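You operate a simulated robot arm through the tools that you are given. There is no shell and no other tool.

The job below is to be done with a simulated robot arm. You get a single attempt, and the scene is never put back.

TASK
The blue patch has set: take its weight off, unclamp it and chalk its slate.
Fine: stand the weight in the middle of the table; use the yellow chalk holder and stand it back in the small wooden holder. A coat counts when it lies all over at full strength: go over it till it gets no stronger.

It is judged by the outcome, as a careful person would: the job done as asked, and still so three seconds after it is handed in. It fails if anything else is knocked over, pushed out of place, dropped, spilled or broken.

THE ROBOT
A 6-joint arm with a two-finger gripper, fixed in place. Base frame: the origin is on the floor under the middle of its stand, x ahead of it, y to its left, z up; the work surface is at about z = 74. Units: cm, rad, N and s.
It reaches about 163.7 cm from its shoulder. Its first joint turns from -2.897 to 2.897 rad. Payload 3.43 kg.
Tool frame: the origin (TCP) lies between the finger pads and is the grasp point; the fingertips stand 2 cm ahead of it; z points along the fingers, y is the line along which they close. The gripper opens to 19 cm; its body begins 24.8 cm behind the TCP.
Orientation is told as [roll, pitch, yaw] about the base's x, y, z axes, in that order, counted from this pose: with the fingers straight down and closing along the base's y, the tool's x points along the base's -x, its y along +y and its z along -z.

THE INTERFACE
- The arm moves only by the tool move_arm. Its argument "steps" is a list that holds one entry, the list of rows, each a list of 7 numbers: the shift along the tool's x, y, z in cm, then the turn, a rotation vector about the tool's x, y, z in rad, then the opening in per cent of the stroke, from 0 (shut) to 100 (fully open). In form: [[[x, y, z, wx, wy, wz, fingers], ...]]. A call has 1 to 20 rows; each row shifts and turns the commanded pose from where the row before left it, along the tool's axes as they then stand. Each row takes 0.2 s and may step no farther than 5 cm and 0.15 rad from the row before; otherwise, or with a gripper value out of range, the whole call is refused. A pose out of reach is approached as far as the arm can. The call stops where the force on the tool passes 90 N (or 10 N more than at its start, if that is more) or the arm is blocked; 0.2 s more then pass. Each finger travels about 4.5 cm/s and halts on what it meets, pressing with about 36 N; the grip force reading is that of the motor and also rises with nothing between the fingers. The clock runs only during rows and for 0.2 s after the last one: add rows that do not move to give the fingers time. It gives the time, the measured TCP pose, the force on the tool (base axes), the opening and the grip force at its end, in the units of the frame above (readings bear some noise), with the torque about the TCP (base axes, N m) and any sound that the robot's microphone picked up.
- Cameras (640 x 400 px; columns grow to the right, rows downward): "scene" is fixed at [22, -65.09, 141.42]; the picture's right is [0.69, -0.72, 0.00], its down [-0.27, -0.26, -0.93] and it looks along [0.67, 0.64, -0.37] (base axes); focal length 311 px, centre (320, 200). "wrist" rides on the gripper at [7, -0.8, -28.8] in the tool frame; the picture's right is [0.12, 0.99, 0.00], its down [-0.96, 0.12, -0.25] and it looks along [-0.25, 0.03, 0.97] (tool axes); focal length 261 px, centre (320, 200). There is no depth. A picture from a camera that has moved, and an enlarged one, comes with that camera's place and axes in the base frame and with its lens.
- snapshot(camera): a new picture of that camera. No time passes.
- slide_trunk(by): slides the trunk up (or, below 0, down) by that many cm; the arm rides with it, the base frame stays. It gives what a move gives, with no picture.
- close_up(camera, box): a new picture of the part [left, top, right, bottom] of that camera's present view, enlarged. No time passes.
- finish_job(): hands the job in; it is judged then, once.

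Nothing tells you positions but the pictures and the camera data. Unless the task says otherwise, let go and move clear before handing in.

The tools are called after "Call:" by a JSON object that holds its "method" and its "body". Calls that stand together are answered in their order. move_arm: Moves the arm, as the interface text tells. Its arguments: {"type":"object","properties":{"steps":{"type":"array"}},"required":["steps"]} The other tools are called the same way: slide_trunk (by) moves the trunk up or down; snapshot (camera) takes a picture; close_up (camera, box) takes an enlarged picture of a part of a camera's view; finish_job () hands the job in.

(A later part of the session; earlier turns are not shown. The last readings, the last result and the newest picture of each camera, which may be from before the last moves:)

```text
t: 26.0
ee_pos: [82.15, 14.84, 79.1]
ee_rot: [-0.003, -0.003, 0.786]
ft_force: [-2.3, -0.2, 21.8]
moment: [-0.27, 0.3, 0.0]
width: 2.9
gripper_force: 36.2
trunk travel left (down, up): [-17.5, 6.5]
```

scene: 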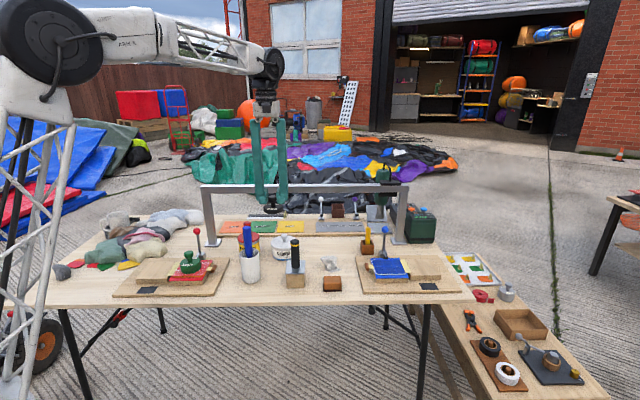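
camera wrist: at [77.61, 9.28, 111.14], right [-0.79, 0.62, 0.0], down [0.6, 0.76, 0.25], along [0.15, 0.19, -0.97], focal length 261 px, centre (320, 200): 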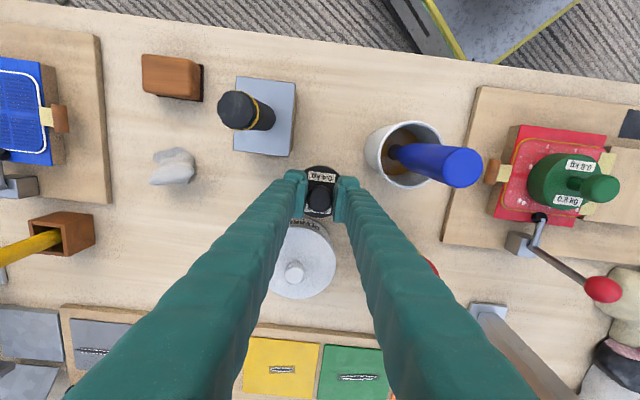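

Contact at z≈79.0. I'll ease off the pressure and open just enough to free the knob.

Call:
{"method": "move_arm", "body": {"steps": [[[0, 0, -0.15, 0, 0, 0, 5], [0, 0, 0, 0, 0, 0, 5]]]}}

Call:
{"method": "move_arm", "body": {"steps": [[[0, 0, 0, 0, 0, 0, 18], [0, 0, 0, 0, 0, 0, 22], [0, 0, 0, 0, 0, 0, 22], [0, 0, 0, 0, 0, 0, 22]]]}}

Call:
{"method": "close_up", "body": {"camera": "scene", "box": [240, 210, 330, 280]}}

Call:
{"method": "snapshot", "body": {"camera": "wrist"}}

```text
t: 26.6
ee_pos: [82.04, 14.77, 79.02]
ee_rot: [-0.001, 0.0, 0.788]
ft_force: [1.1, 4.2, 12.5]
moment: [0.26, -0.23, 0.01]
width: 2.89
gripper_force: 36.4
trunk travel left (down, up): [-17.5, 6.5]
```

```text
t: 27.6
ee_pos: [82.04, 14.77, 78.98]
ee_rot: [-0.001, -0.001, 0.79]
ft_force: [0.0, -0.2, -0.7]
moment: [0.01, -0.02, 0.01]
width: 4.18
gripper_force: 0.1
trunk travel left (down, up): [-17.5, 6.5]
```

```text
5.71 times, centred on (285, 245) of scene
camera zoom: at [22.0, -65.09, 141.42], right [0.69, -0.72, 0.0], down [-0.27, -0.26, -0.93], along [0.67, 0.64, -0.37], focal length 1778 px, centre (520, -57)
```

zoom: 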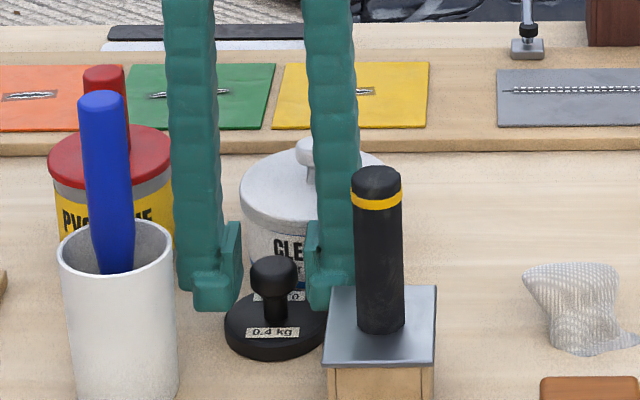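

```text
taken
camera wrist: at [77.63, 9.22, 107.76], right [-0.79, 0.62, 0.0], down [0.6, 0.76, 0.25], along [0.15, 0.19, -0.97], focal length 261 px, centre (320, 200)
```

wrist: 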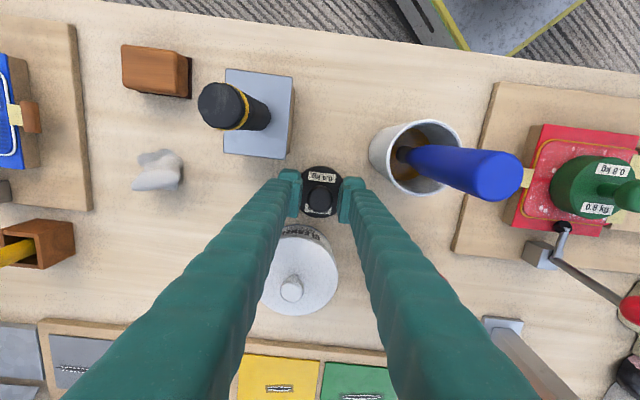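

The weight stands free. I'll rise straight up and travel back to the station.

Call:
{"method": "move_arm", "body": {"steps": [[[0, 0, -0.5, 0, 0, 0, 22], [0, 0, -1, 0, 0, 0, 22], [0, 0, -2.5, 0, 0, 0, 22], [0, 0, -4, 0, 0, 0, 22], [0, 0, -4, 0, 0, 0, 22], [0, 0, -4, 0, 0, 0, 22], [0, 0, -4, 0, 0, 0, 22], [0, 0, -3, 0, 0, 0, 22], [0.69, -4.75, 0, 0, 0, 0, 50], [0.69, -4.75, 0, 0, 0, 0, 50], [0.69, -4.75, 0, 0, 0, 0, 50], [0.69, -4.75, 0, 0, 0, 0, 50], [0.69, -4.75, 0, 0, 0, 0, 50], [0.69, -4.75, 0, 0, 0, 0, 50], [0.69, -4.75, 0, 0, 0, 0, 50], [0.69, -4.75, 0, 0, 0, 0, 50], [0, 0, 2, 0, 0, 0, 50], [0, 0, 0, 0, 0, 0, 50]]]}}

Call:
{"method": "snapshot", "body": {"camera": "scene"}}

Call:
{"method": "snapshot", "body": {"camera": "wrist"}}

Call:
{"method": "close_up", "body": {"camera": "wrist", "box": [260, 120, 380, 300]}}

Call:
{"method": "close_up", "body": {"camera": "scene", "box": [220, 200, 340, 300]}}

```text
t: 31.4
ee_pos: [104.93, -15.89, 99.85]
ee_rot: [0.0, 0.002, 0.785]
ft_force: [0.7, -0.2, 0.5]
moment: [0.0, 0.03, 0.02]
width: 9.51
gripper_force: 0.0
trunk travel left (down, up): [-17.5, 6.5]
```

```text
taken
```

scene: 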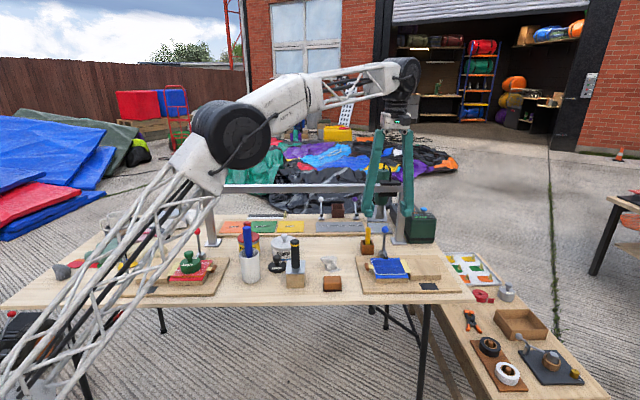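

```text
taken
camera wrist: at [100.56, -21.44, 128.69], right [-0.79, 0.62, 0.0], down [0.6, 0.76, 0.25], along [0.15, 0.19, -0.97], focal length 261 px, centre (320, 200)
```

wrist: 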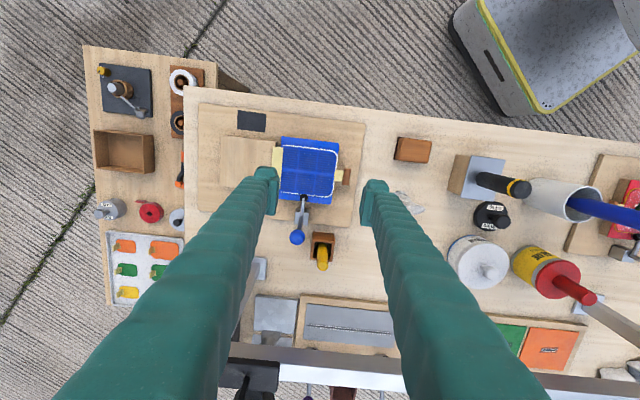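

```text
2.22 times, centred on (320, 210) of wrist
camera zoom: at [100.56, -21.44, 128.69], right [-0.79, 0.62, 0.0], down [0.6, 0.76, 0.25], along [0.15, 0.19, -0.97], focal length 579 px, centre (320, 178)
```

zoom: 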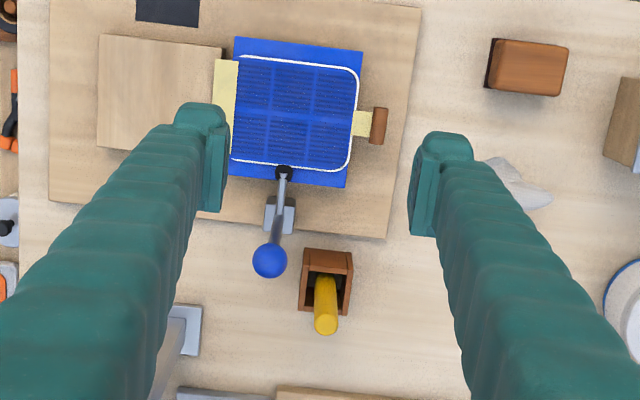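

```text
4.00 times, centred on (280, 250) of scene
camera zoom: at [22.0, -65.09, 141.42], right [0.69, -0.72, 0.0], down [-0.27, -0.26, -0.93], along [0.67, 0.64, -0.37], focal length 1245 px, centre (480, 0)
```

zoom: 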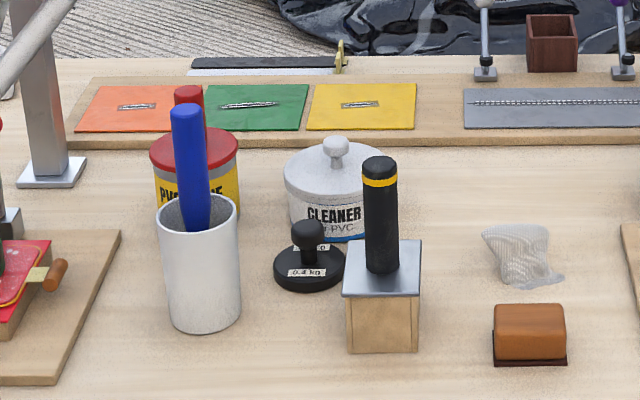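

The weight now stands on its own in the middle. The lever ball is at about (114.0, -10.4, 88) and swings in the plane across the table. I'll close the fingers and bring them just in front of the ball to push the lever back, away from the patch.

Call:
{"method": "move_arm", "body": {"steps": [[[-0.65, -1, 0, 0, 0, 0, 30], [-0.65, -1, 0, 0, 0, 0, 15], [-0.65, -1, 0, 0, 0, 0, 0], [-0.65, -0.96, 0, 0, 0, 0, 0], [-0.65, 0, 2, 0, 0, 0, 0], [-0.65, 0, 2, 0, 0, 0, 0], [-0.65, 0, 2, 0, 0, 0, 0], [-0.65, 0, 2, 0, 0, 0, 0], [0, 0, 2, 0, 0, 0, 0], [0, 0, 2, 0, 0, 0, 0], [0, 0, 1.6, 0, 0, 0, 0], [0, 0, 0, 0, 0, 0, 0]]]}}

Call:
{"method": "close_up", "body": {"camera": "scene", "box": [340, 180, 450, 290]}}

Call:
{"method": "snapshot", "body": {"camera": "wrist"}}

```text
t: 34.0
ee_pos: [111.49, -15.01, 86.36]
ee_rot: [0.0, 0.002, 0.787]
ft_force: [-0.6, -0.3, 0.3]
moment: [-0.03, -0.01, -0.02]
width: 0.0
gripper_force: 34.3
trunk travel left (down, up): [-17.5, 6.5]
```

```text
3.64 times, centred on (395, 235) of scene
camera zoom: at [22.0, -65.09, 141.42], right [0.69, -0.72, 0.0], down [-0.27, -0.26, -0.93], along [0.67, 0.64, -0.37], focal length 1132 px, centre (47, 73)
```

zoom: 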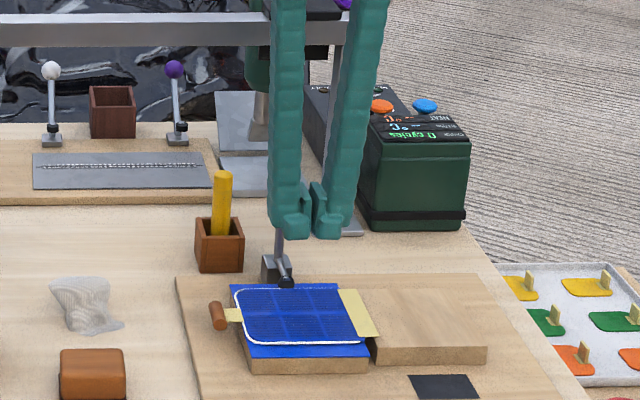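

```text
taken
camera wrist: at [107.14, -20.58, 115.1], right [-0.79, 0.62, 0.0], down [0.6, 0.76, 0.25], along [0.15, 0.19, -0.97], focal length 261 px, centre (320, 200)
```

wrist: 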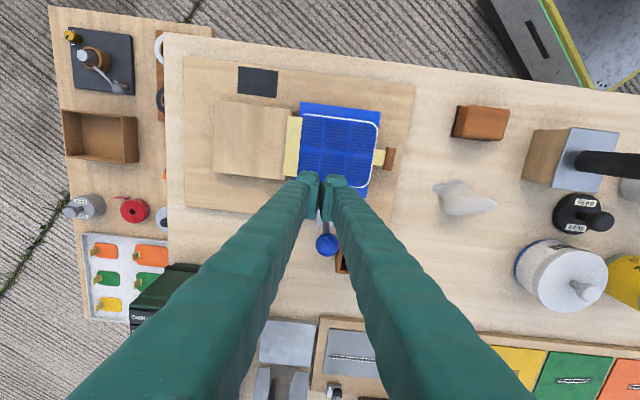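

The ball lies right behind the right-hand finger, as computed. I'll push toward the back in small steps.

Call:
{"method": "move_arm", "body": {"steps": [[[-1, 0, 0, 0, 0, 0, 0], [-1, 0, 0, 0, 0, 0, 0], [-0.7, 0, 0, 0, 0, 0, 0], [0, 0, 0, 0, 0, 0, 0]]]}}

Call:
{"method": "close_up", "body": {"camera": "scene", "box": [340, 180, 450, 290]}}

Call:
{"method": "snapshot", "body": {"camera": "wrist"}}

```text
t: 35.0
ee_pos: [113.4, -13.13, 86.4]
ee_rot: [-0.001, 0.0, 0.787]
ft_force: [0.6, -1.2, 0.6]
moment: [0.05, 0.01, 0.02]
width: 0.0
gripper_force: 34.0
trunk travel left (down, up): [-17.5, 6.5]
```

```text
3.64 times, centred on (395, 235) of scene
camera zoom: at [22.0, -65.09, 141.42], right [0.69, -0.72, 0.0], down [-0.27, -0.26, -0.93], along [0.67, 0.64, -0.37], focal length 1132 px, centre (47, 73)
```

zoom: 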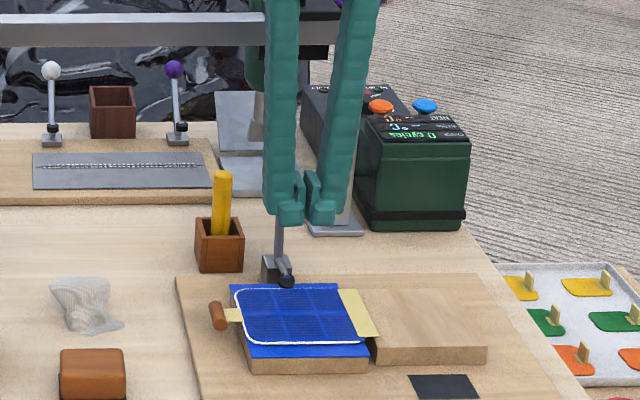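

```text
taken
camera wrist: at [109.01, -18.75, 115.11], right [-0.79, 0.62, 0.0], down [0.6, 0.76, 0.25], along [0.15, 0.19, -0.97], focal length 261 px, centre (320, 200)
```

wrist: 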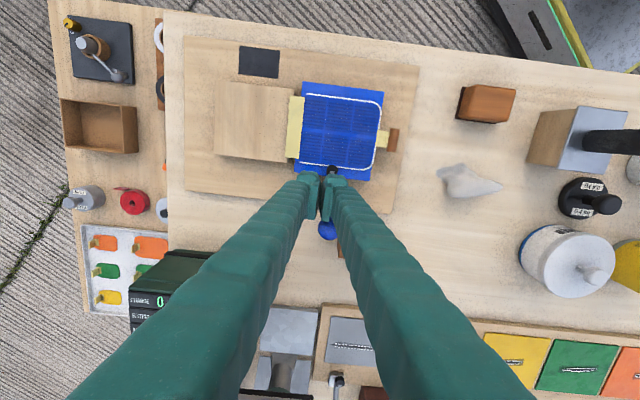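

Call:
{"method": "close_up", "body": {"camera": "wrist", "box": [280, 150, 380, 270]}}

Call:
{"method": "close_up", "body": {"camera": "scene", "box": [370, 215, 420, 265]}}

```text
3.33 times, centred on (330, 210) of wrist
camera zoom: at [109.01, -18.75, 115.11], right [-0.79, 0.62, 0.0], down [0.6, 0.76, 0.25], along [0.15, 0.19, -0.97], focal length 869 px, centre (287, 167)
```

zoom: 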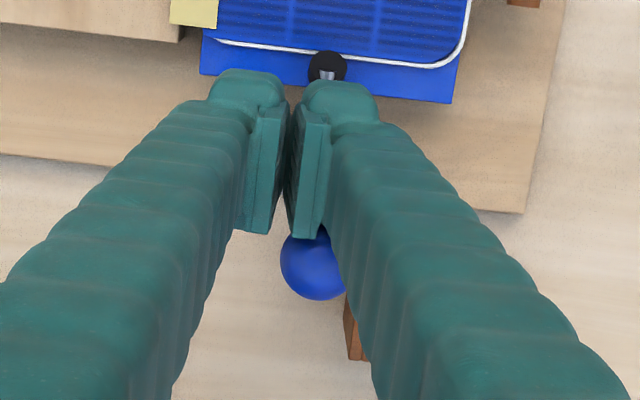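

```text
8.00 times, centred on (395, 240) of scene
camera zoom: at [22.0, -65.09, 141.42], right [0.69, -0.72, 0.0], down [-0.27, -0.26, -0.93], along [0.67, 0.64, -0.37], focal length 2489 px, centre (-280, -120)
```

zoom: 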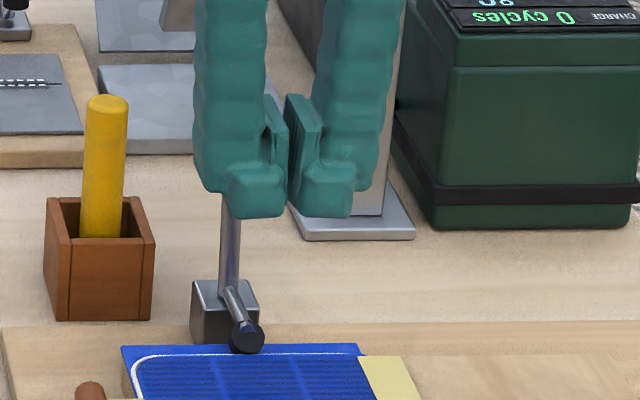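

The lever is moving with very little force. I'll continue pushing back.

Call:
{"method": "move_arm", "body": {"steps": [[[-1, 0, 0, 0, 0, 0, 0], [-1, 0, 0, 0, 0, 0, 0], [-1, 0, 0, 0, 0, 0, 0], [0, 0, 0, 0, 0, 0, 0]]]}}

Call:
{"method": "close_up", "body": {"camera": "scene", "box": [350, 195, 430, 275]}}

Call:
{"method": "snapshot", "body": {"camera": "wrist"}}

```text
t: 36.0
ee_pos: [115.61, -11.11, 86.49]
ee_rot: [0.0, 0.001, 0.787]
ft_force: [0.5, -0.5, 1.0]
moment: [0.03, 0.03, 0.03]
width: 0.0
gripper_force: 34.5
trunk travel left (down, up): [-17.5, 6.5]
```

```text
5.00 times, centred on (390, 235) of scene
camera zoom: at [22.0, -65.09, 141.42], right [0.69, -0.72, 0.0], down [-0.27, -0.26, -0.93], along [0.67, 0.64, -0.37], focal length 1556 px, centre (-30, 25)
```

zoom: 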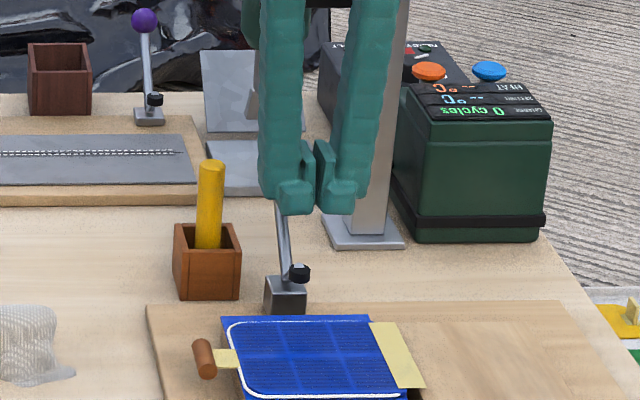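

```text
taken
camera wrist: at [111.16, -16.59, 115.19], right [-0.79, 0.62, 0.0], down [0.6, 0.76, 0.25], along [0.15, 0.19, -0.97], focal length 261 px, centre (320, 200)
```

wrist: 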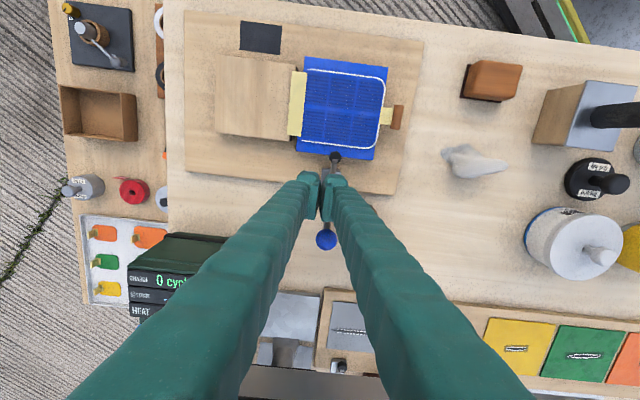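

The pad has lifted off the patch. I'll keep pushing so the lever goes fully open.

Call:
{"method": "move_arm", "body": {"steps": [[[-1, 0, 0, 0, 0, 0, 0], [-1, 0, 0, 0, 0, 0, 0], [-1, 0, 0, 0, 0, 0, 0], [0, 0, 0, 0, 0, 0, 0]]]}}

Call:
{"method": "close_up", "body": {"camera": "scene", "box": [350, 195, 430, 275]}}

Call:
{"method": "snapshot", "body": {"camera": "wrist"}}

```text
t: 37.0
ee_pos: [117.58, -9.87, 86.36]
ee_rot: [-0.001, 0.004, 0.78]
ft_force: [-31.1, -53.3, 4.7]
moment: [-0.25, 0.83, 0.4]
width: 0.01
gripper_force: 34.2
trunk travel left (down, up): [-17.5, 6.5]
```

```text
5.00 times, centred on (390, 235) of scene
camera zoom: at [22.0, -65.09, 141.42], right [0.69, -0.72, 0.0], down [-0.27, -0.26, -0.93], along [0.67, 0.64, -0.37], focal length 1556 px, centre (-30, 25)
```

zoom: 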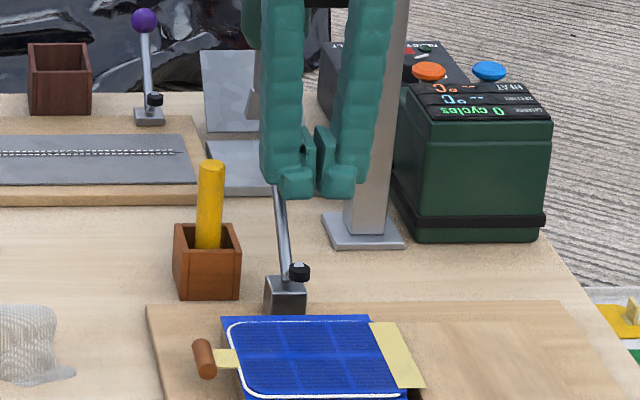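

```text
taken
camera wrist: at [113.11, -15.29, 115.29], right [-0.78, 0.62, 0.0], down [0.6, 0.76, 0.24], along [0.15, 0.19, -0.97], focal length 261 px, centre (320, 200)
```

wrist: 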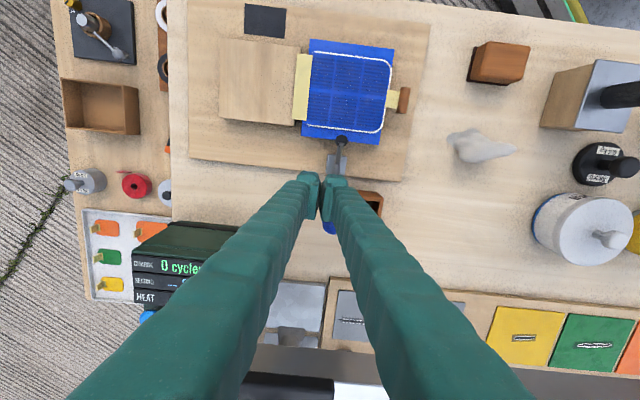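

The lever is now against its stop (about 60 N of resistance), with the pad well clear of the patch. I'll back off and check that it stays open.

Call:
{"method": "move_arm", "body": {"steps": [[[1, 0, 0, 0, 0, 0, 0], [2, 0, 0, 0, 0, 0, 0], [2, 0, -1, 0, 0, 0, 0], [2, 0, -3, 0, 0, 0, 0], [1, 0, -4, 0, 0, 0, 20], [0, 0, -4, 0, 0, 0, 50], [0, 0, 0, 0, 0, 0, 60], [0, 0, 0, 0, 0, 0, 60]]]}}

Call:
{"method": "snapshot", "body": {"camera": "scene"}}

Call:
{"method": "close_up", "body": {"camera": "scene", "box": [340, 200, 450, 300]}}

Call:
{"method": "snapshot", "body": {"camera": "wrist"}}

```text
t: 38.8
ee_pos: [112.36, -14.68, 97.42]
ee_rot: [0.001, 0.0, 0.786]
ft_force: [0.3, 0.2, -0.4]
moment: [0.02, 0.0, -0.03]
width: 8.56
gripper_force: 0.0
out of reach, approached as far as the arm can: row 6
trunk travel left (down, up): [-17.5, 6.5]
```

```text
taken
```

scene: 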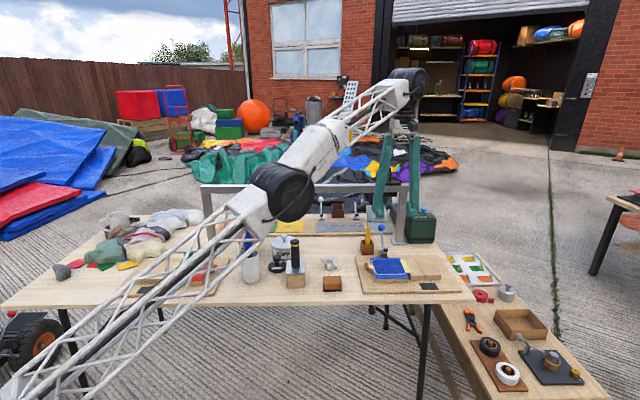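

```text
4.00 times, centred on (395, 250) of scene
camera zoom: at [22.0, -65.09, 141.42], right [0.69, -0.72, 0.0], down [-0.27, -0.26, -0.93], along [0.67, 0.64, -0.37], focal length 1245 px, centre (20, 0)
```

zoom: 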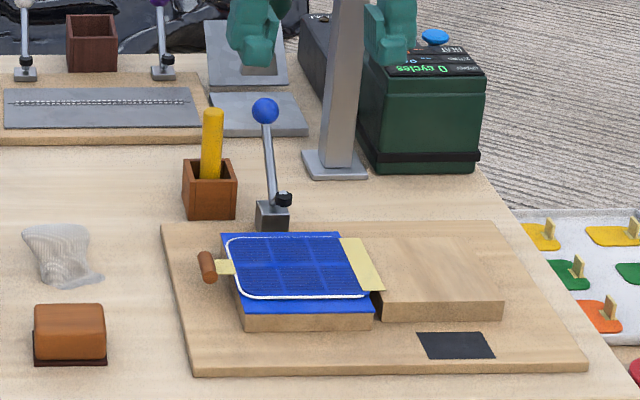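

```text
taken
camera wrist: at [107.81, -20.29, 126.18], right [-0.79, 0.62, 0.0], down [0.6, 0.76, 0.25], along [0.15, 0.19, -0.97], focal length 261 px, centre (320, 200)
```

wrist: 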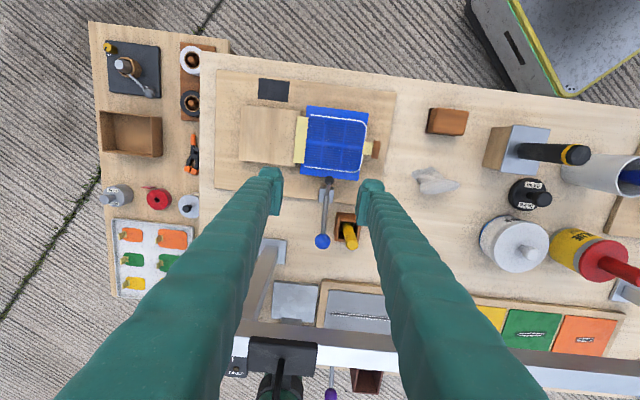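

The clamp is open (lever leaning back about 40° at its stop, pad lifted) and stays so. The yellow holder is next. The lever ball now sits near it on its right, so I'll turn the gripper so the fingers close across the table, fore and aft, and narrow the opening.

Call:
{"method": "move_arm", "body": {"steps": [[[0.5, 1, 0, 0, 0, 0.143, 40], [0, 0, 0, 0, 0, 0.143, 30], [0, 0, 0, 0, 0, 0.143, 26], [0, 0, 0, 0, 0, 0.143, 26], [0, 0, 0, 0, 0, 0.143, 26], [0, 0, 0, 0, 0, 0.143, 26], [0, 0, 0, 0, 0, 0.143, 26], [0, 0, 0, 0, 0, 0.143, 26], [0, 0, 0, 0, 0, 0.143, 26], [0, 0, 0, 0, 0, 0.143, 26], [0, 0, 0, 0, 0, 0.141, 26], [0, 0, 2, 0, 0, 0, 26], [0, 0, 0, 0, 0, 0, 26]]]}}

Call:
{"method": "snapshot", "body": {"camera": "wrist"}}

Call:
{"method": "snapshot", "body": {"camera": "scene"}}

```text
t: 41.6
ee_pos: [111.16, -14.14, 95.43]
ee_rot: [0.001, -0.001, -0.783]
ft_force: [0.4, -0.7, 0.5]
moment: [-0.01, -0.01, 0.01]
width: 4.92
gripper_force: 0.0
trunk travel left (down, up): [-17.5, 6.5]
```

```text
taken
camera wrist: at [105.52, -9.79, 124.23], right [0.62, 0.79, 0.0], down [0.76, -0.6, 0.25], along [0.19, -0.15, -0.97], focal length 261 px, centre (320, 200)
```

wrist: 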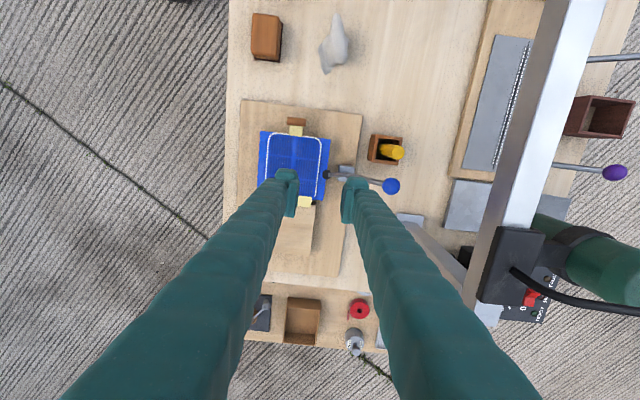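

```text
taken
```

scene: 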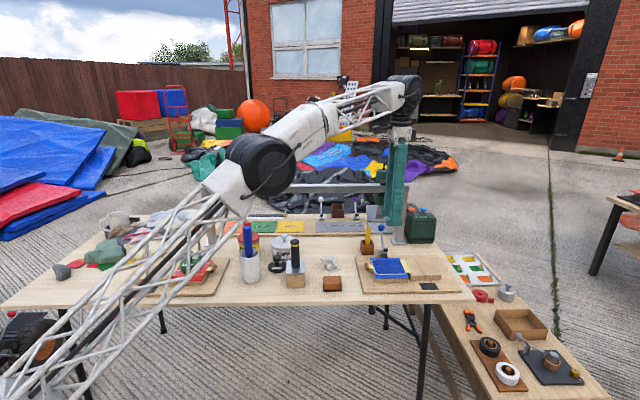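

Call:
{"method": "close_up", "body": {"camera": "wrist", "box": [330, 110, 430, 220]}}

Call:
{"method": "close_up", "body": {"camera": "scene", "box": [350, 215, 410, 275]}}

```text
3.64 times, centred on (380, 165) of wrist
camera zoom: at [105.52, -9.79, 124.23], right [0.62, 0.79, 0.0], down [0.76, -0.6, 0.25], along [0.19, -0.15, -0.97], focal length 948 px, centre (102, 327)
```

zoom: 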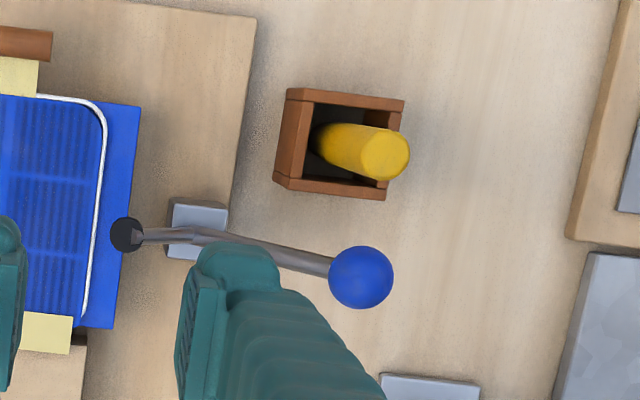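

```text
6.67 times, centred on (380, 245) of scene
camera zoom: at [22.0, -65.09, 141.42], right [0.69, -0.72, 0.0], down [-0.27, -0.26, -0.93], along [0.67, 0.64, -0.37], focal length 2074 px, centre (-80, -100)
```

zoom: 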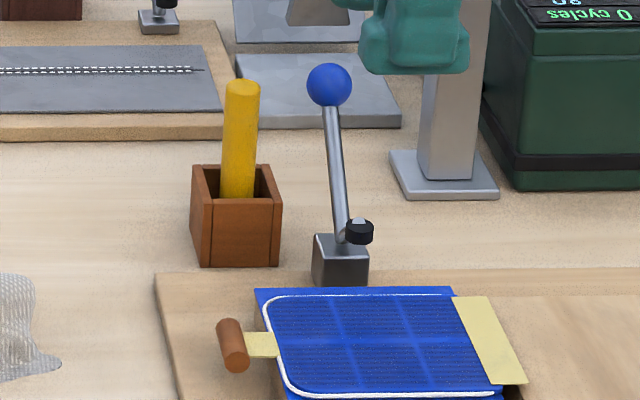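

The yellow holder stands upright at about (114.7, -2.7), its top at z≈85.8, centred in its box. I'll go over it in stages, keeping below the reach limit and clear of the gantry bar behind.

Call:
{"method": "move_arm", "body": {"steps": [[[1.4, 0, 0.5, 0, 0, 0, 21], [1.4, 0, 0.5, 0, 0, 0, 21], [1.4, 0, 1, 0, 0, 0, 21], [1.36, 0, 1, 0, 0, 0, 21], [0, 2, 0.4, 0, 0, 0, 21], [0, 2, 0.4, 0, 0, 0, 21], [0, 2, 0.2, 0, 0, 0, 21], [0, 2, 0, 0, 0, 0, 21], [0, 1.5, 0, 0, 0, 0, 21], [0, 1.08, 0, 0, 0, 0, 21], [0, 0, 0, 0, 0, 0, 21]]]}}

Call:
{"method": "snapshot", "body": {"camera": "wrist"}}

Call:
{"method": "close_up", "body": {"camera": "scene", "box": [340, 150, 440, 270]}}

```text
t: 44.0
ee_pos: [114.53, -2.97, 91.59]
ee_rot: [0.0, 0.0, -0.784]
ft_force: [0.6, 0.3, -0.8]
moment: [0.01, 0.04, 0.0]
width: 3.95
gripper_force: 0.0
trunk travel left (down, up): [-17.5, 6.5]
```

```text
taken
camera wrist: at [108.91, 1.51, 120.28], right [0.62, 0.79, 0.0], down [0.76, -0.6, 0.25], along [0.19, -0.15, -0.97], focal length 261 px, centre (320, 200)
```

wrist: 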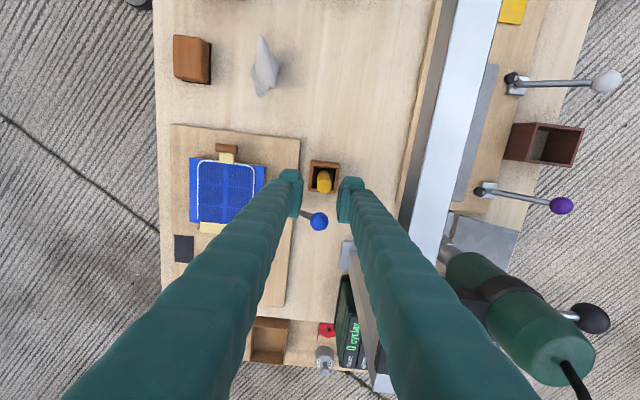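

```text
3.33 times, centred on (390, 210) of scene
camera zoom: at [22.0, -65.09, 141.42], right [0.69, -0.72, 0.0], down [-0.27, -0.26, -0.93], along [0.67, 0.64, -0.37], focal length 1037 px, centre (87, 167)
```

zoom: 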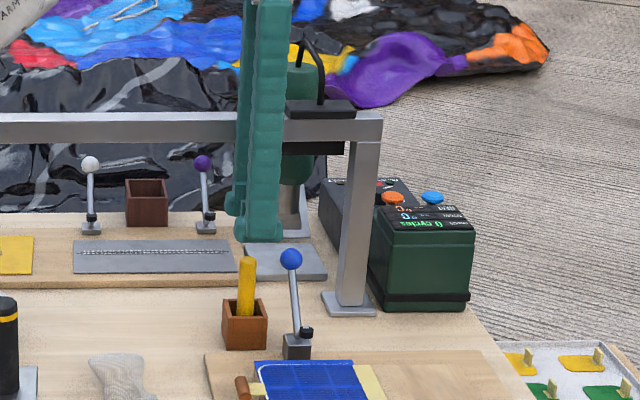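

Call:
{"method": "close_up", "body": {"camera": "wrist", "box": [280, 150, 360, 240]}}

Call:
{"method": "close_up", "body": {"camera": "scene", "box": [355, 195, 415, 265]}}

```text
4.44 times, centred on (320, 195) of wrist
camera zoom: at [108.91, 1.51, 120.28], right [0.62, 0.79, 0.0], down [0.76, -0.6, 0.25], along [0.19, -0.15, -0.97], focal length 1158 px, centre (320, 222)
```

zoom: 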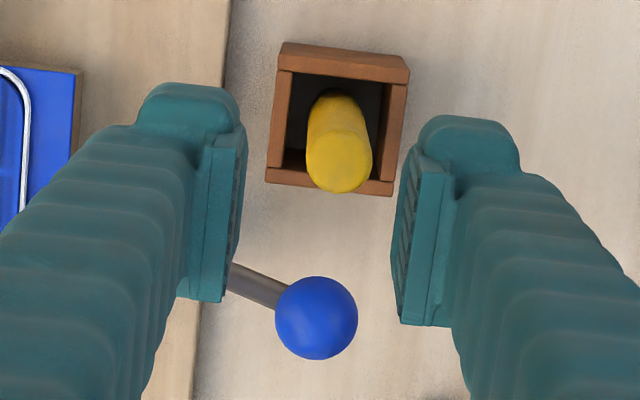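

```text
5.71 times, centred on (385, 230) of scene
camera zoom: at [22.0, -65.09, 141.42], right [0.69, -0.72, 0.0], down [-0.27, -0.26, -0.93], along [0.67, 0.64, -0.37], focal length 1778 px, centre (-51, 29)
```

zoom: 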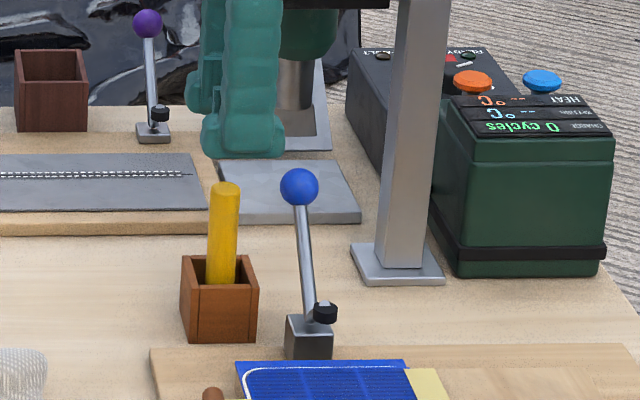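

The holder's top is about 0.6 cm toward the rear finger from centre. I'll correct that and descend most of the way, then check.

Call:
{"method": "move_arm", "body": {"steps": [[[0, 0.6, 0, 0, 0, 0, 21], [0, 0, 1.5, 0, 0, 0, 21], [0, 0, 1.5, 0, 0, 0, 21], [0, 0, 1.5, 0, 0, 0, 21], [0, 0, 0, 0, 0, 0, 21]]]}}

Call:
{"method": "close_up", "body": {"camera": "wrist", "box": [280, 150, 360, 240]}}

Call:
{"method": "snapshot", "body": {"camera": "wrist"}}

Call:
{"method": "close_up", "body": {"camera": "scene", "box": [345, 165, 425, 265]}}

```text
t: 45.2
ee_pos: [115.05, -2.4, 86.84]
ee_rot: [0.0, 0.001, -0.783]
ft_force: [-0.3, -0.8, -0.3]
moment: [-0.01, 0.02, 0.02]
width: 4.02
gripper_force: 0.1
trunk travel left (down, up): [-17.5, 6.5]
```

```text
4.44 times, centred on (320, 195) of wrist
camera zoom: at [109.41, 2.06, 115.67], right [0.62, 0.79, 0.0], down [0.76, -0.6, 0.25], along [0.2, -0.15, -0.97], focal length 1158 px, centre (320, 222)
```

zoom: 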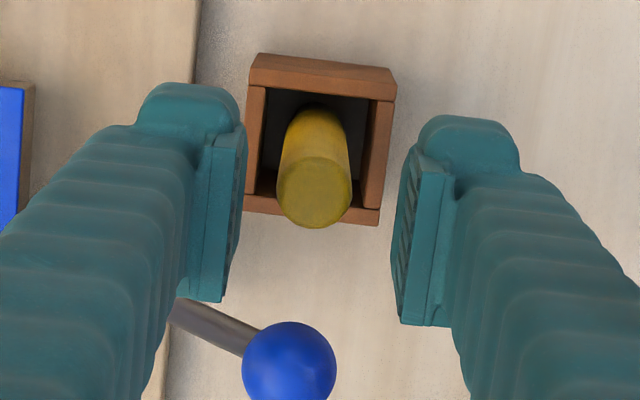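

```text
taken
camera wrist: at [109.41, 2.06, 115.67], right [0.62, 0.79, 0.0], down [0.76, -0.6, 0.25], along [0.2, -0.15, -0.97], focal length 261 px, centre (320, 200)
```

wrist: 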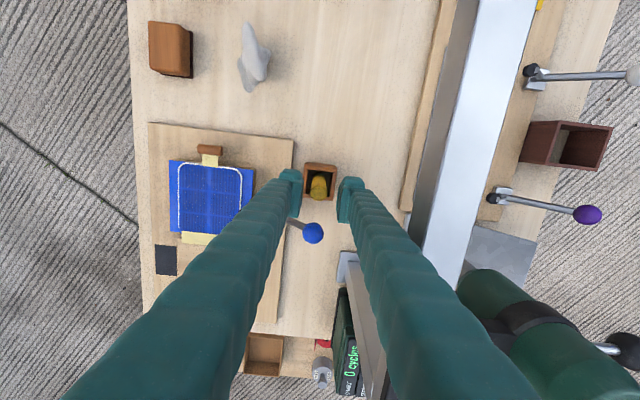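

```text
4.00 times, centred on (385, 215) of scene
camera zoom: at [22.0, -65.09, 141.42], right [0.69, -0.72, 0.0], down [-0.27, -0.26, -0.93], along [0.67, 0.64, -0.37], focal length 1245 px, centre (60, 140)
```

zoom: 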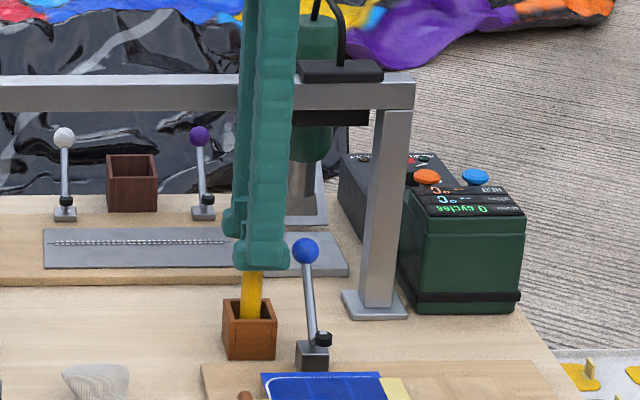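

Well centred. I'll descend the rest and close on the holder.

Call:
{"method": "move_arm", "body": {"steps": [[[0, -0.05, 1.5, 0, 0, 0, 21], [0, 0, 1.5, 0, 0, 0, 21], [0, 0, 1.4, 0, 0, 0, 21], [0, 0, 0, 0, 0, 0, 21]]]}}

Call:
{"method": "close_up", "body": {"camera": "scene", "box": [345, 185, 425, 265]}}

Call:
{"method": "close_up", "body": {"camera": "wrist", "box": [280, 150, 360, 240]}}

```text
t: 46.2
ee_pos: [115.04, -2.27, 82.6]
ee_rot: [-0.001, -0.001, -0.784]
ft_force: [-0.1, 0.2, -0.5]
moment: [-0.01, 0.04, 0.01]
width: 3.99
gripper_force: 0.0
trunk travel left (down, up): [-17.5, 6.5]
```

```text
5.00 times, centred on (385, 225) of scene
camera zoom: at [22.0, -65.09, 141.42], right [0.69, -0.72, 0.0], down [-0.27, -0.26, -0.93], along [0.67, 0.64, -0.37], focal length 1556 px, centre (-5, 75)
```

zoom: 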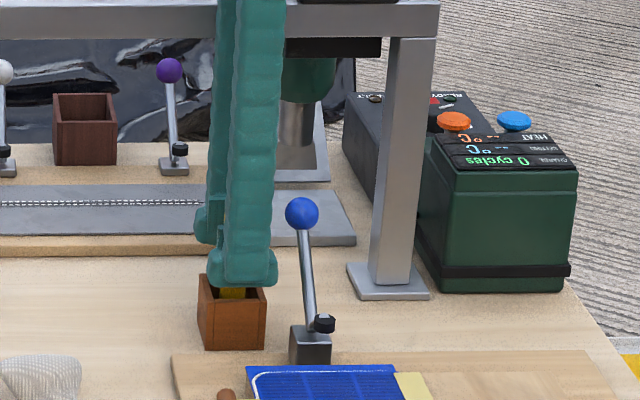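

```text
4.44 times, centred on (320, 195) of wrist
camera zoom: at [109.41, 2.15, 111.39], right [0.62, 0.79, 0.0], down [0.76, -0.6, 0.25], along [0.2, -0.15, -0.97], focal length 1158 px, centre (320, 222)
```

zoom: 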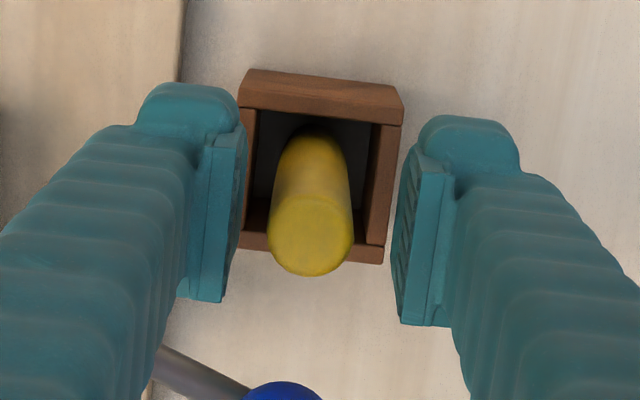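

Call:
{"method": "move_arm", "body": {"steps": [[[0, -0.15, 0, 0, 0, 0, 21], [0, 0, 0, 0, 0, 0, 16], [0, 0, 0, 0, 0, 0, 11], [0, 0, 0, 0, 0, 0, 8], [0, 0, 0, 0, 0, 0, 5], [0, 0, 0, 0, 0, 0, 5], [0, 0, 0, 0, 0, 0, 5]]]}}

Call:
{"method": "close_up", "body": {"camera": "scene", "box": [345, 185, 425, 265]}}

Call:
{"method": "close_up", "body": {"camera": "wrist", "box": [280, 150, 360, 240]}}

```text
t: 47.8
ee_pos: [114.87, -2.42, 82.56]
ee_rot: [0.0, -0.002, -0.784]
ft_force: [-0.3, -0.8, -0.4]
moment: [0.01, 0.0, -0.02]
width: 1.76
gripper_force: 36.0
trunk travel left (down, up): [-17.5, 6.5]
```

```text
5.00 times, centred on (385, 225) of scene
camera zoom: at [22.0, -65.09, 141.42], right [0.69, -0.72, 0.0], down [-0.27, -0.26, -0.93], along [0.67, 0.64, -0.37], focal length 1556 px, centre (-5, 75)
```

zoom: 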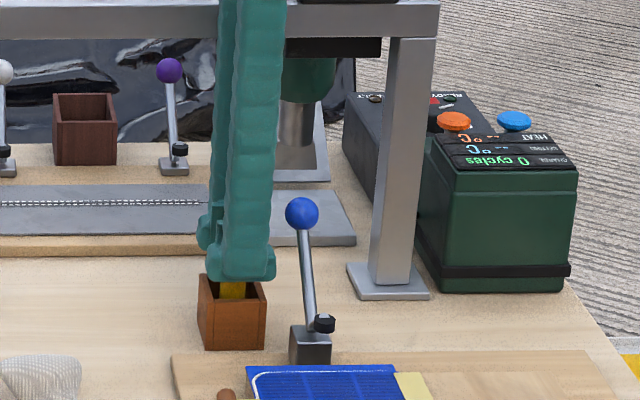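

```text
4.44 times, centred on (320, 195) of wrist
camera zoom: at [109.33, 2.0, 111.37], right [0.62, 0.79, 0.0], down [0.76, -0.6, 0.25], along [0.19, -0.15, -0.97], focal length 1158 px, centre (320, 222)
```

zoom: 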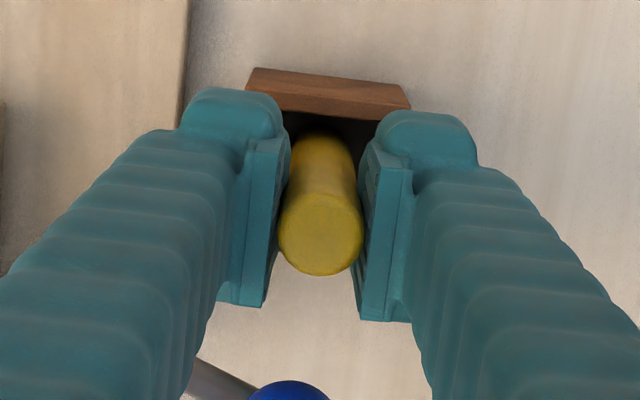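

The holder is gripped (1.76 cm) at (114.9, -2.4, 82.56), and I'll remember that pose for putting it back. I'll lift straight up and then back away from the gantry and lever.

Call:
{"method": "move_arm", "body": {"steps": [[[0, 0, -0.5, 0, 0, 0, 5], [0, 0, -1, 0, 0, 0, 5], [0, 0, -1.5, 0, 0, 0, 5], [0, 0, -1.5, 0, 0, 0, 5], [0, 0, -1.5, 0, 0, 0, 5], [0, 0, -1.5, 0, 0, 0, 5], [0, 0, 0, 0, 0, 0, 5]]]}}

Call:
{"method": "close_up", "body": {"camera": "scene", "box": [345, 165, 425, 265]}}

```text
t: 49.4
ee_pos: [114.99, -2.4, 89.99]
ee_rot: [0.001, 0.0, -0.783]
ft_force: [-0.8, 1.0, 0.5]
moment: [-0.01, 0.04, 0.0]
width: 1.8
gripper_force: 36.2
trunk travel left (down, up): [-17.5, 6.5]
```

```text
4.00 times, centred on (385, 215) of scene
camera zoom: at [22.0, -65.09, 141.42], right [0.69, -0.72, 0.0], down [-0.27, -0.26, -0.93], along [0.67, 0.64, -0.37], focal length 1245 px, centre (60, 140)
```

zoom: 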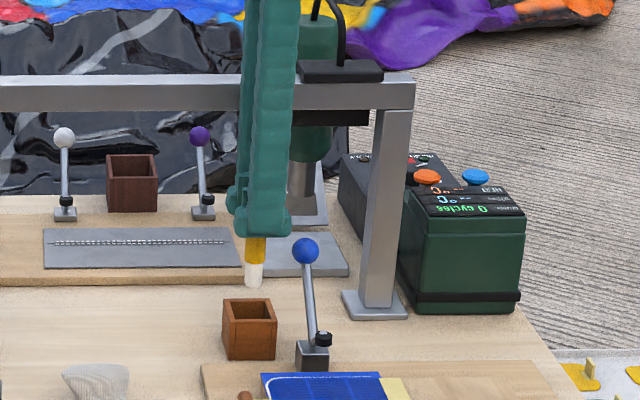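

The holder came out cleanly. It has a white chalk tip about 8.4 cm below the grasp point. I'll carry it forward, clear of the lever, and over to the slate at about (109.9, -31.4).

Call:
{"method": "move_arm", "body": {"steps": [[[0, -2.2, 0, 0, 0, 0, 5], [0, -2.2, 0, 0, 0, 0, 5], [0, -4.4, 0, 0, 0, 0, 5], [0, -4.4, 0, 0, 0, 0, 5], [0, -4.4, 0, 0, 0, 0, 5], [-4.22, -1.62, 0, 0, 0, 0, 5], [-4.22, -1.62, 0, 0, 0, 0, 5], [-4.22, -1.62, 0, 0, 0, 0, 5], [-4.22, -1.62, 0, 0, 0, 0, 5], [0, 0, 0, 0, 0, 0, 5], [0, 0, 0, 0, 0, 0, 5]]]}}

Call:
{"method": "snapshot", "body": {"camera": "scene"}}

Call:
{"method": "close_up", "body": {"camera": "scene", "box": [380, 180, 480, 300]}}

Call:
{"method": "close_up", "body": {"camera": "wrist", "box": [270, 130, 370, 230]}}

Call:
{"method": "snapshot", "body": {"camera": "wrist"}}

```text
t: 51.8
ee_pos: [109.86, -31.53, 90.16]
ee_rot: [0.0, 0.001, -0.784]
ft_force: [0.6, 0.1, -0.3]
moment: [-0.03, 0.01, 0.03]
width: 1.8
gripper_force: 35.6
trunk travel left (down, up): [-17.5, 6.5]
```

```text
taken
```

scene: 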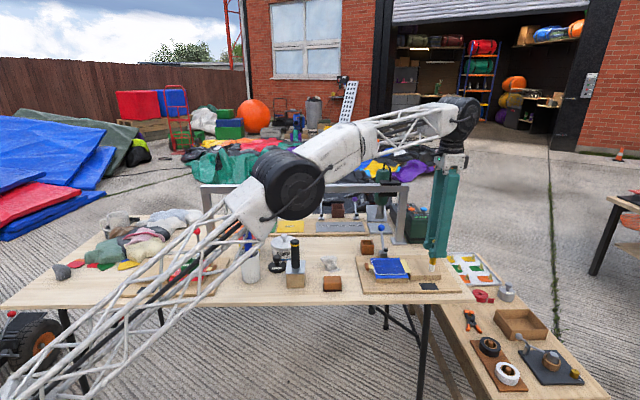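

```text
3.33 times, centred on (430, 240) of scene
camera zoom: at [22.0, -65.09, 141.42], right [0.69, -0.72, 0.0], down [-0.27, -0.26, -0.93], along [0.67, 0.64, -0.37], focal length 1037 px, centre (-47, 67)
```

zoom: 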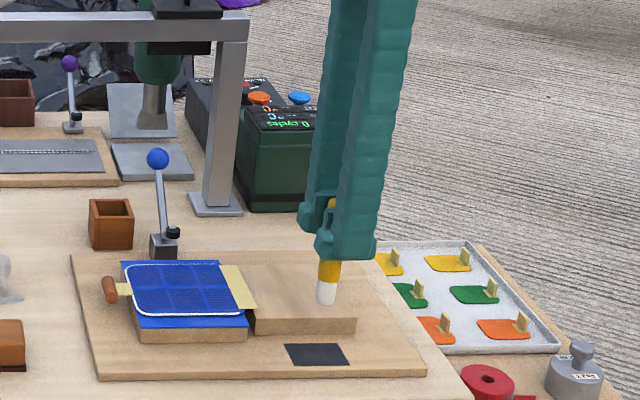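

```text
4.00 times, centred on (320, 180) of wrist
camera zoom: at [104.3, -27.09, 118.87], right [0.62, 0.79, 0.0], down [0.76, -0.6, 0.25], along [0.2, -0.15, -0.97], focal length 1043 px, centre (320, 280)
```

zoom: 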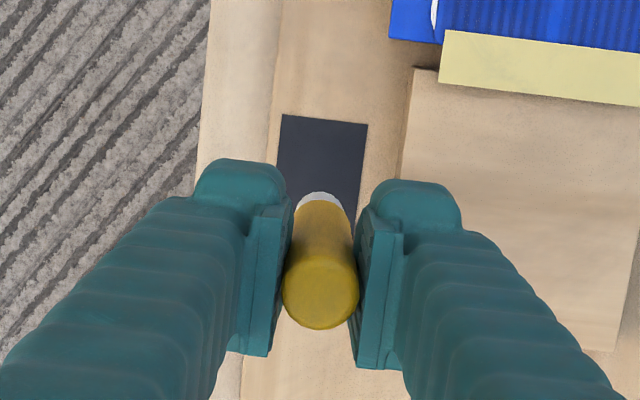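

```text
taken
camera wrist: at [104.3, -27.09, 118.87], right [0.62, 0.79, 0.0], down [0.76, -0.6, 0.25], along [0.2, -0.15, -0.97], focal length 261 px, centre (320, 200)
```

wrist: 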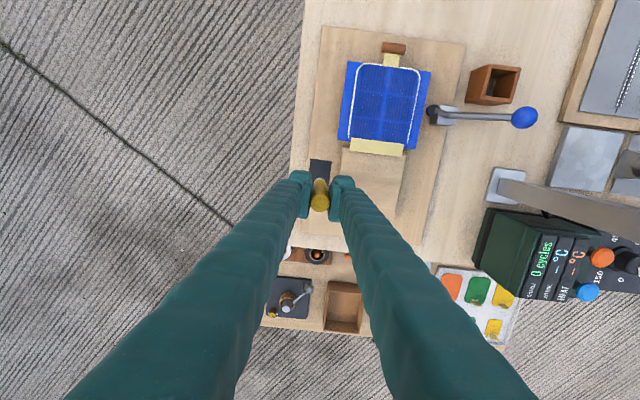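

The chalk is centred over the slate (spanning roughly 5.6 × 3.6 cm). I'll descend to near contact, then feel for the surface in fine steps.

Call:
{"method": "move_arm", "body": {"steps": [[[0, 0, 1.5, 0, 0, 0, 5], [0, 0, 1.5, 0, 0, 0, 5], [0, 0, 1.3, 0, 0, 0, 5], [0, 0, 0.7, 0, 0, 0, 5], [0, 0, 0, 0, 0, 0, 5]]]}}

Call:
{"method": "close_up", "body": {"camera": "scene", "box": [400, 230, 460, 300]}}

```text
t: 53.0
ee_pos: [109.89, -31.48, 85.09]
ee_rot: [-0.001, 0.0, -0.783]
ft_force: [1.2, 0.2, -0.4]
moment: [0.02, 0.01, 0.03]
width: 1.78
gripper_force: 36.1
trunk travel left (down, up): [-17.5, 6.5]
```

```text
5.71 times, centred on (430, 265) of scene
camera zoom: at [22.0, -65.09, 141.42], right [0.69, -0.72, 0.0], down [-0.27, -0.26, -0.93], along [0.67, 0.64, -0.37], focal length 1778 px, centre (-309, -171)
```

zoom: 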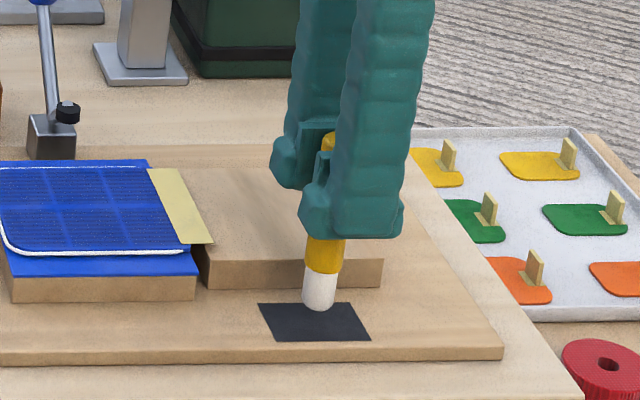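

Call:
{"method": "move_arm", "body": {"steps": [[[0, 0, 0.3, 0, 0, 0, 5], [0, 0, 0.2, 0, 0, 0, 5], [0, 0, 0, 0, 0, 0, 5]]]}}

Call:
{"method": "move_arm", "body": {"steps": [[[0, 0, 0.15, 0, 0, 0, 5], [0, 0, 0, 0, 0, 0, 5]]]}}

Call:
{"method": "move_arm", "body": {"steps": [[[0, 0, 0.15, 0, 0, 0, 5], [0, 0, 0, 0, 0, 0, 5]]]}}

Call:
{"method": "move_arm", "body": {"steps": [[[0, 0, 0.1, 0, 0, 0, 5], [0, 0, 0, 0, 0, 0, 5]]]}}

```text
t: 53.8
ee_pos: [110.14, -31.57, 84.61]
ee_rot: [-0.001, -0.002, -0.783]
ft_force: [-0.4, 0.2, -0.6]
moment: [0.03, -0.01, 0.0]
width: 1.77
gripper_force: 35.9
trunk travel left (down, up): [-17.5, 6.5]
```

```text
t: 54.4
ee_pos: [110.01, -31.69, 84.53]
ee_rot: [-0.001, 0.002, -0.782]
ft_force: [0.1, -0.1, -0.6]
moment: [-0.03, -0.02, 0.01]
width: 1.76
gripper_force: 36.4
trunk travel left (down, up): [-17.5, 6.5]
```

```text
t: 55.0
ee_pos: [109.95, -31.55, 84.37]
ee_rot: [0.0, 0.0, -0.784]
ft_force: [0.5, -0.6, 0.2]
moment: [-0.01, 0.0, 0.0]
width: 1.75
gripper_force: 36.1
trunk travel left (down, up): [-17.5, 6.5]
```

```text
t: 55.6
ee_pos: [109.91, -31.55, 84.15]
ee_rot: [-0.002, 0.0, -0.783]
ft_force: [-0.4, 0.1, -0.4]
moment: [-0.03, -0.01, 0.03]
width: 1.77
gripper_force: 35.9
trunk travel left (down, up): [-17.5, 6.5]
```

Call:
{"method": "move_arm", "body": {"steps": [[[0, 0, 0.1, 0, 0, 0, 5], [0, 0, 0, 0, 0, 0, 5]]]}}

Call:
{"method": "move_arm", "body": {"steps": [[[0, 0, 0.1, 0, 0, 0, 5], [0, 0, 0, 0, 0, 0, 5]]]}}

Call:
{"method": "close_up", "body": {"camera": "scene", "box": [405, 250, 455, 300]}}

```text
t: 56.2
ee_pos: [109.91, -31.45, 84.06]
ee_rot: [0.001, -0.001, -0.785]
ft_force: [0.1, 0.6, -0.1]
moment: [-0.02, 0.04, 0.0]
width: 1.74
gripper_force: 36.1
trunk travel left (down, up): [-17.5, 6.5]
```

```text
t: 56.8
ee_pos: [109.87, -31.63, 83.97]
ee_rot: [0.0, -0.001, -0.784]
ft_force: [-0.3, 0.8, -1.0]
moment: [0.01, 0.0, 0.0]
width: 1.76
gripper_force: 36.0
trunk travel left (down, up): [-17.5, 6.5]
```

```text
8.00 times, centred on (430, 275) of scene
camera zoom: at [22.0, -65.09, 141.42], right [0.69, -0.72, 0.0], down [-0.27, -0.26, -0.93], along [0.67, 0.64, -0.37], focal length 2489 px, centre (-560, -400)
```

zoom: 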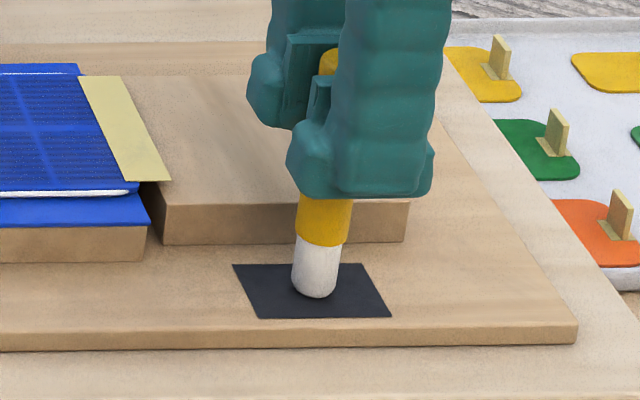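

Almost at the surface. A few more 0.1 cm steps.

Call:
{"method": "move_arm", "body": {"steps": [[[0, 0, 0.1, 0, 0, 0, 5], [0, 0, 0, 0, 0, 0, 5]]]}}

Call:
{"method": "move_arm", "body": {"steps": [[[0, 0, 0.1, 0, 0, 0, 5], [0, 0, 0, 0, 0, 0, 5]]]}}

Call:
{"method": "move_arm", "body": {"steps": [[[0, 0, 0.1, 0, 0, 0, 5], [0, 0, 0, 0, 0, 0, 5]]]}}

```text
t: 57.4
ee_pos: [109.89, -31.58, 83.94]
ee_rot: [-0.001, 0.0, -0.784]
ft_force: [-0.3, 0.3, -0.3]
moment: [0.01, 0.02, -0.01]
width: 1.76
gripper_force: 36.3
trunk travel left (down, up): [-17.5, 6.5]
```

```text
t: 58.0
ee_pos: [109.97, -31.53, 83.84]
ee_rot: [0.001, -0.001, -0.783]
ft_force: [-0.8, -0.9, 1.4]
moment: [-0.02, 0.02, -0.02]
width: 1.78
gripper_force: 36.1
trunk travel left (down, up): [-17.5, 6.5]
```

```text
t: 58.6
ee_pos: [109.88, -31.55, 83.83]
ee_rot: [0.0, 0.001, -0.784]
ft_force: [0.0, -0.6, 7.6]
moment: [0.05, 0.02, -0.05]
width: 1.77
gripper_force: 35.8
trunk travel left (down, up): [-17.5, 6.5]
```

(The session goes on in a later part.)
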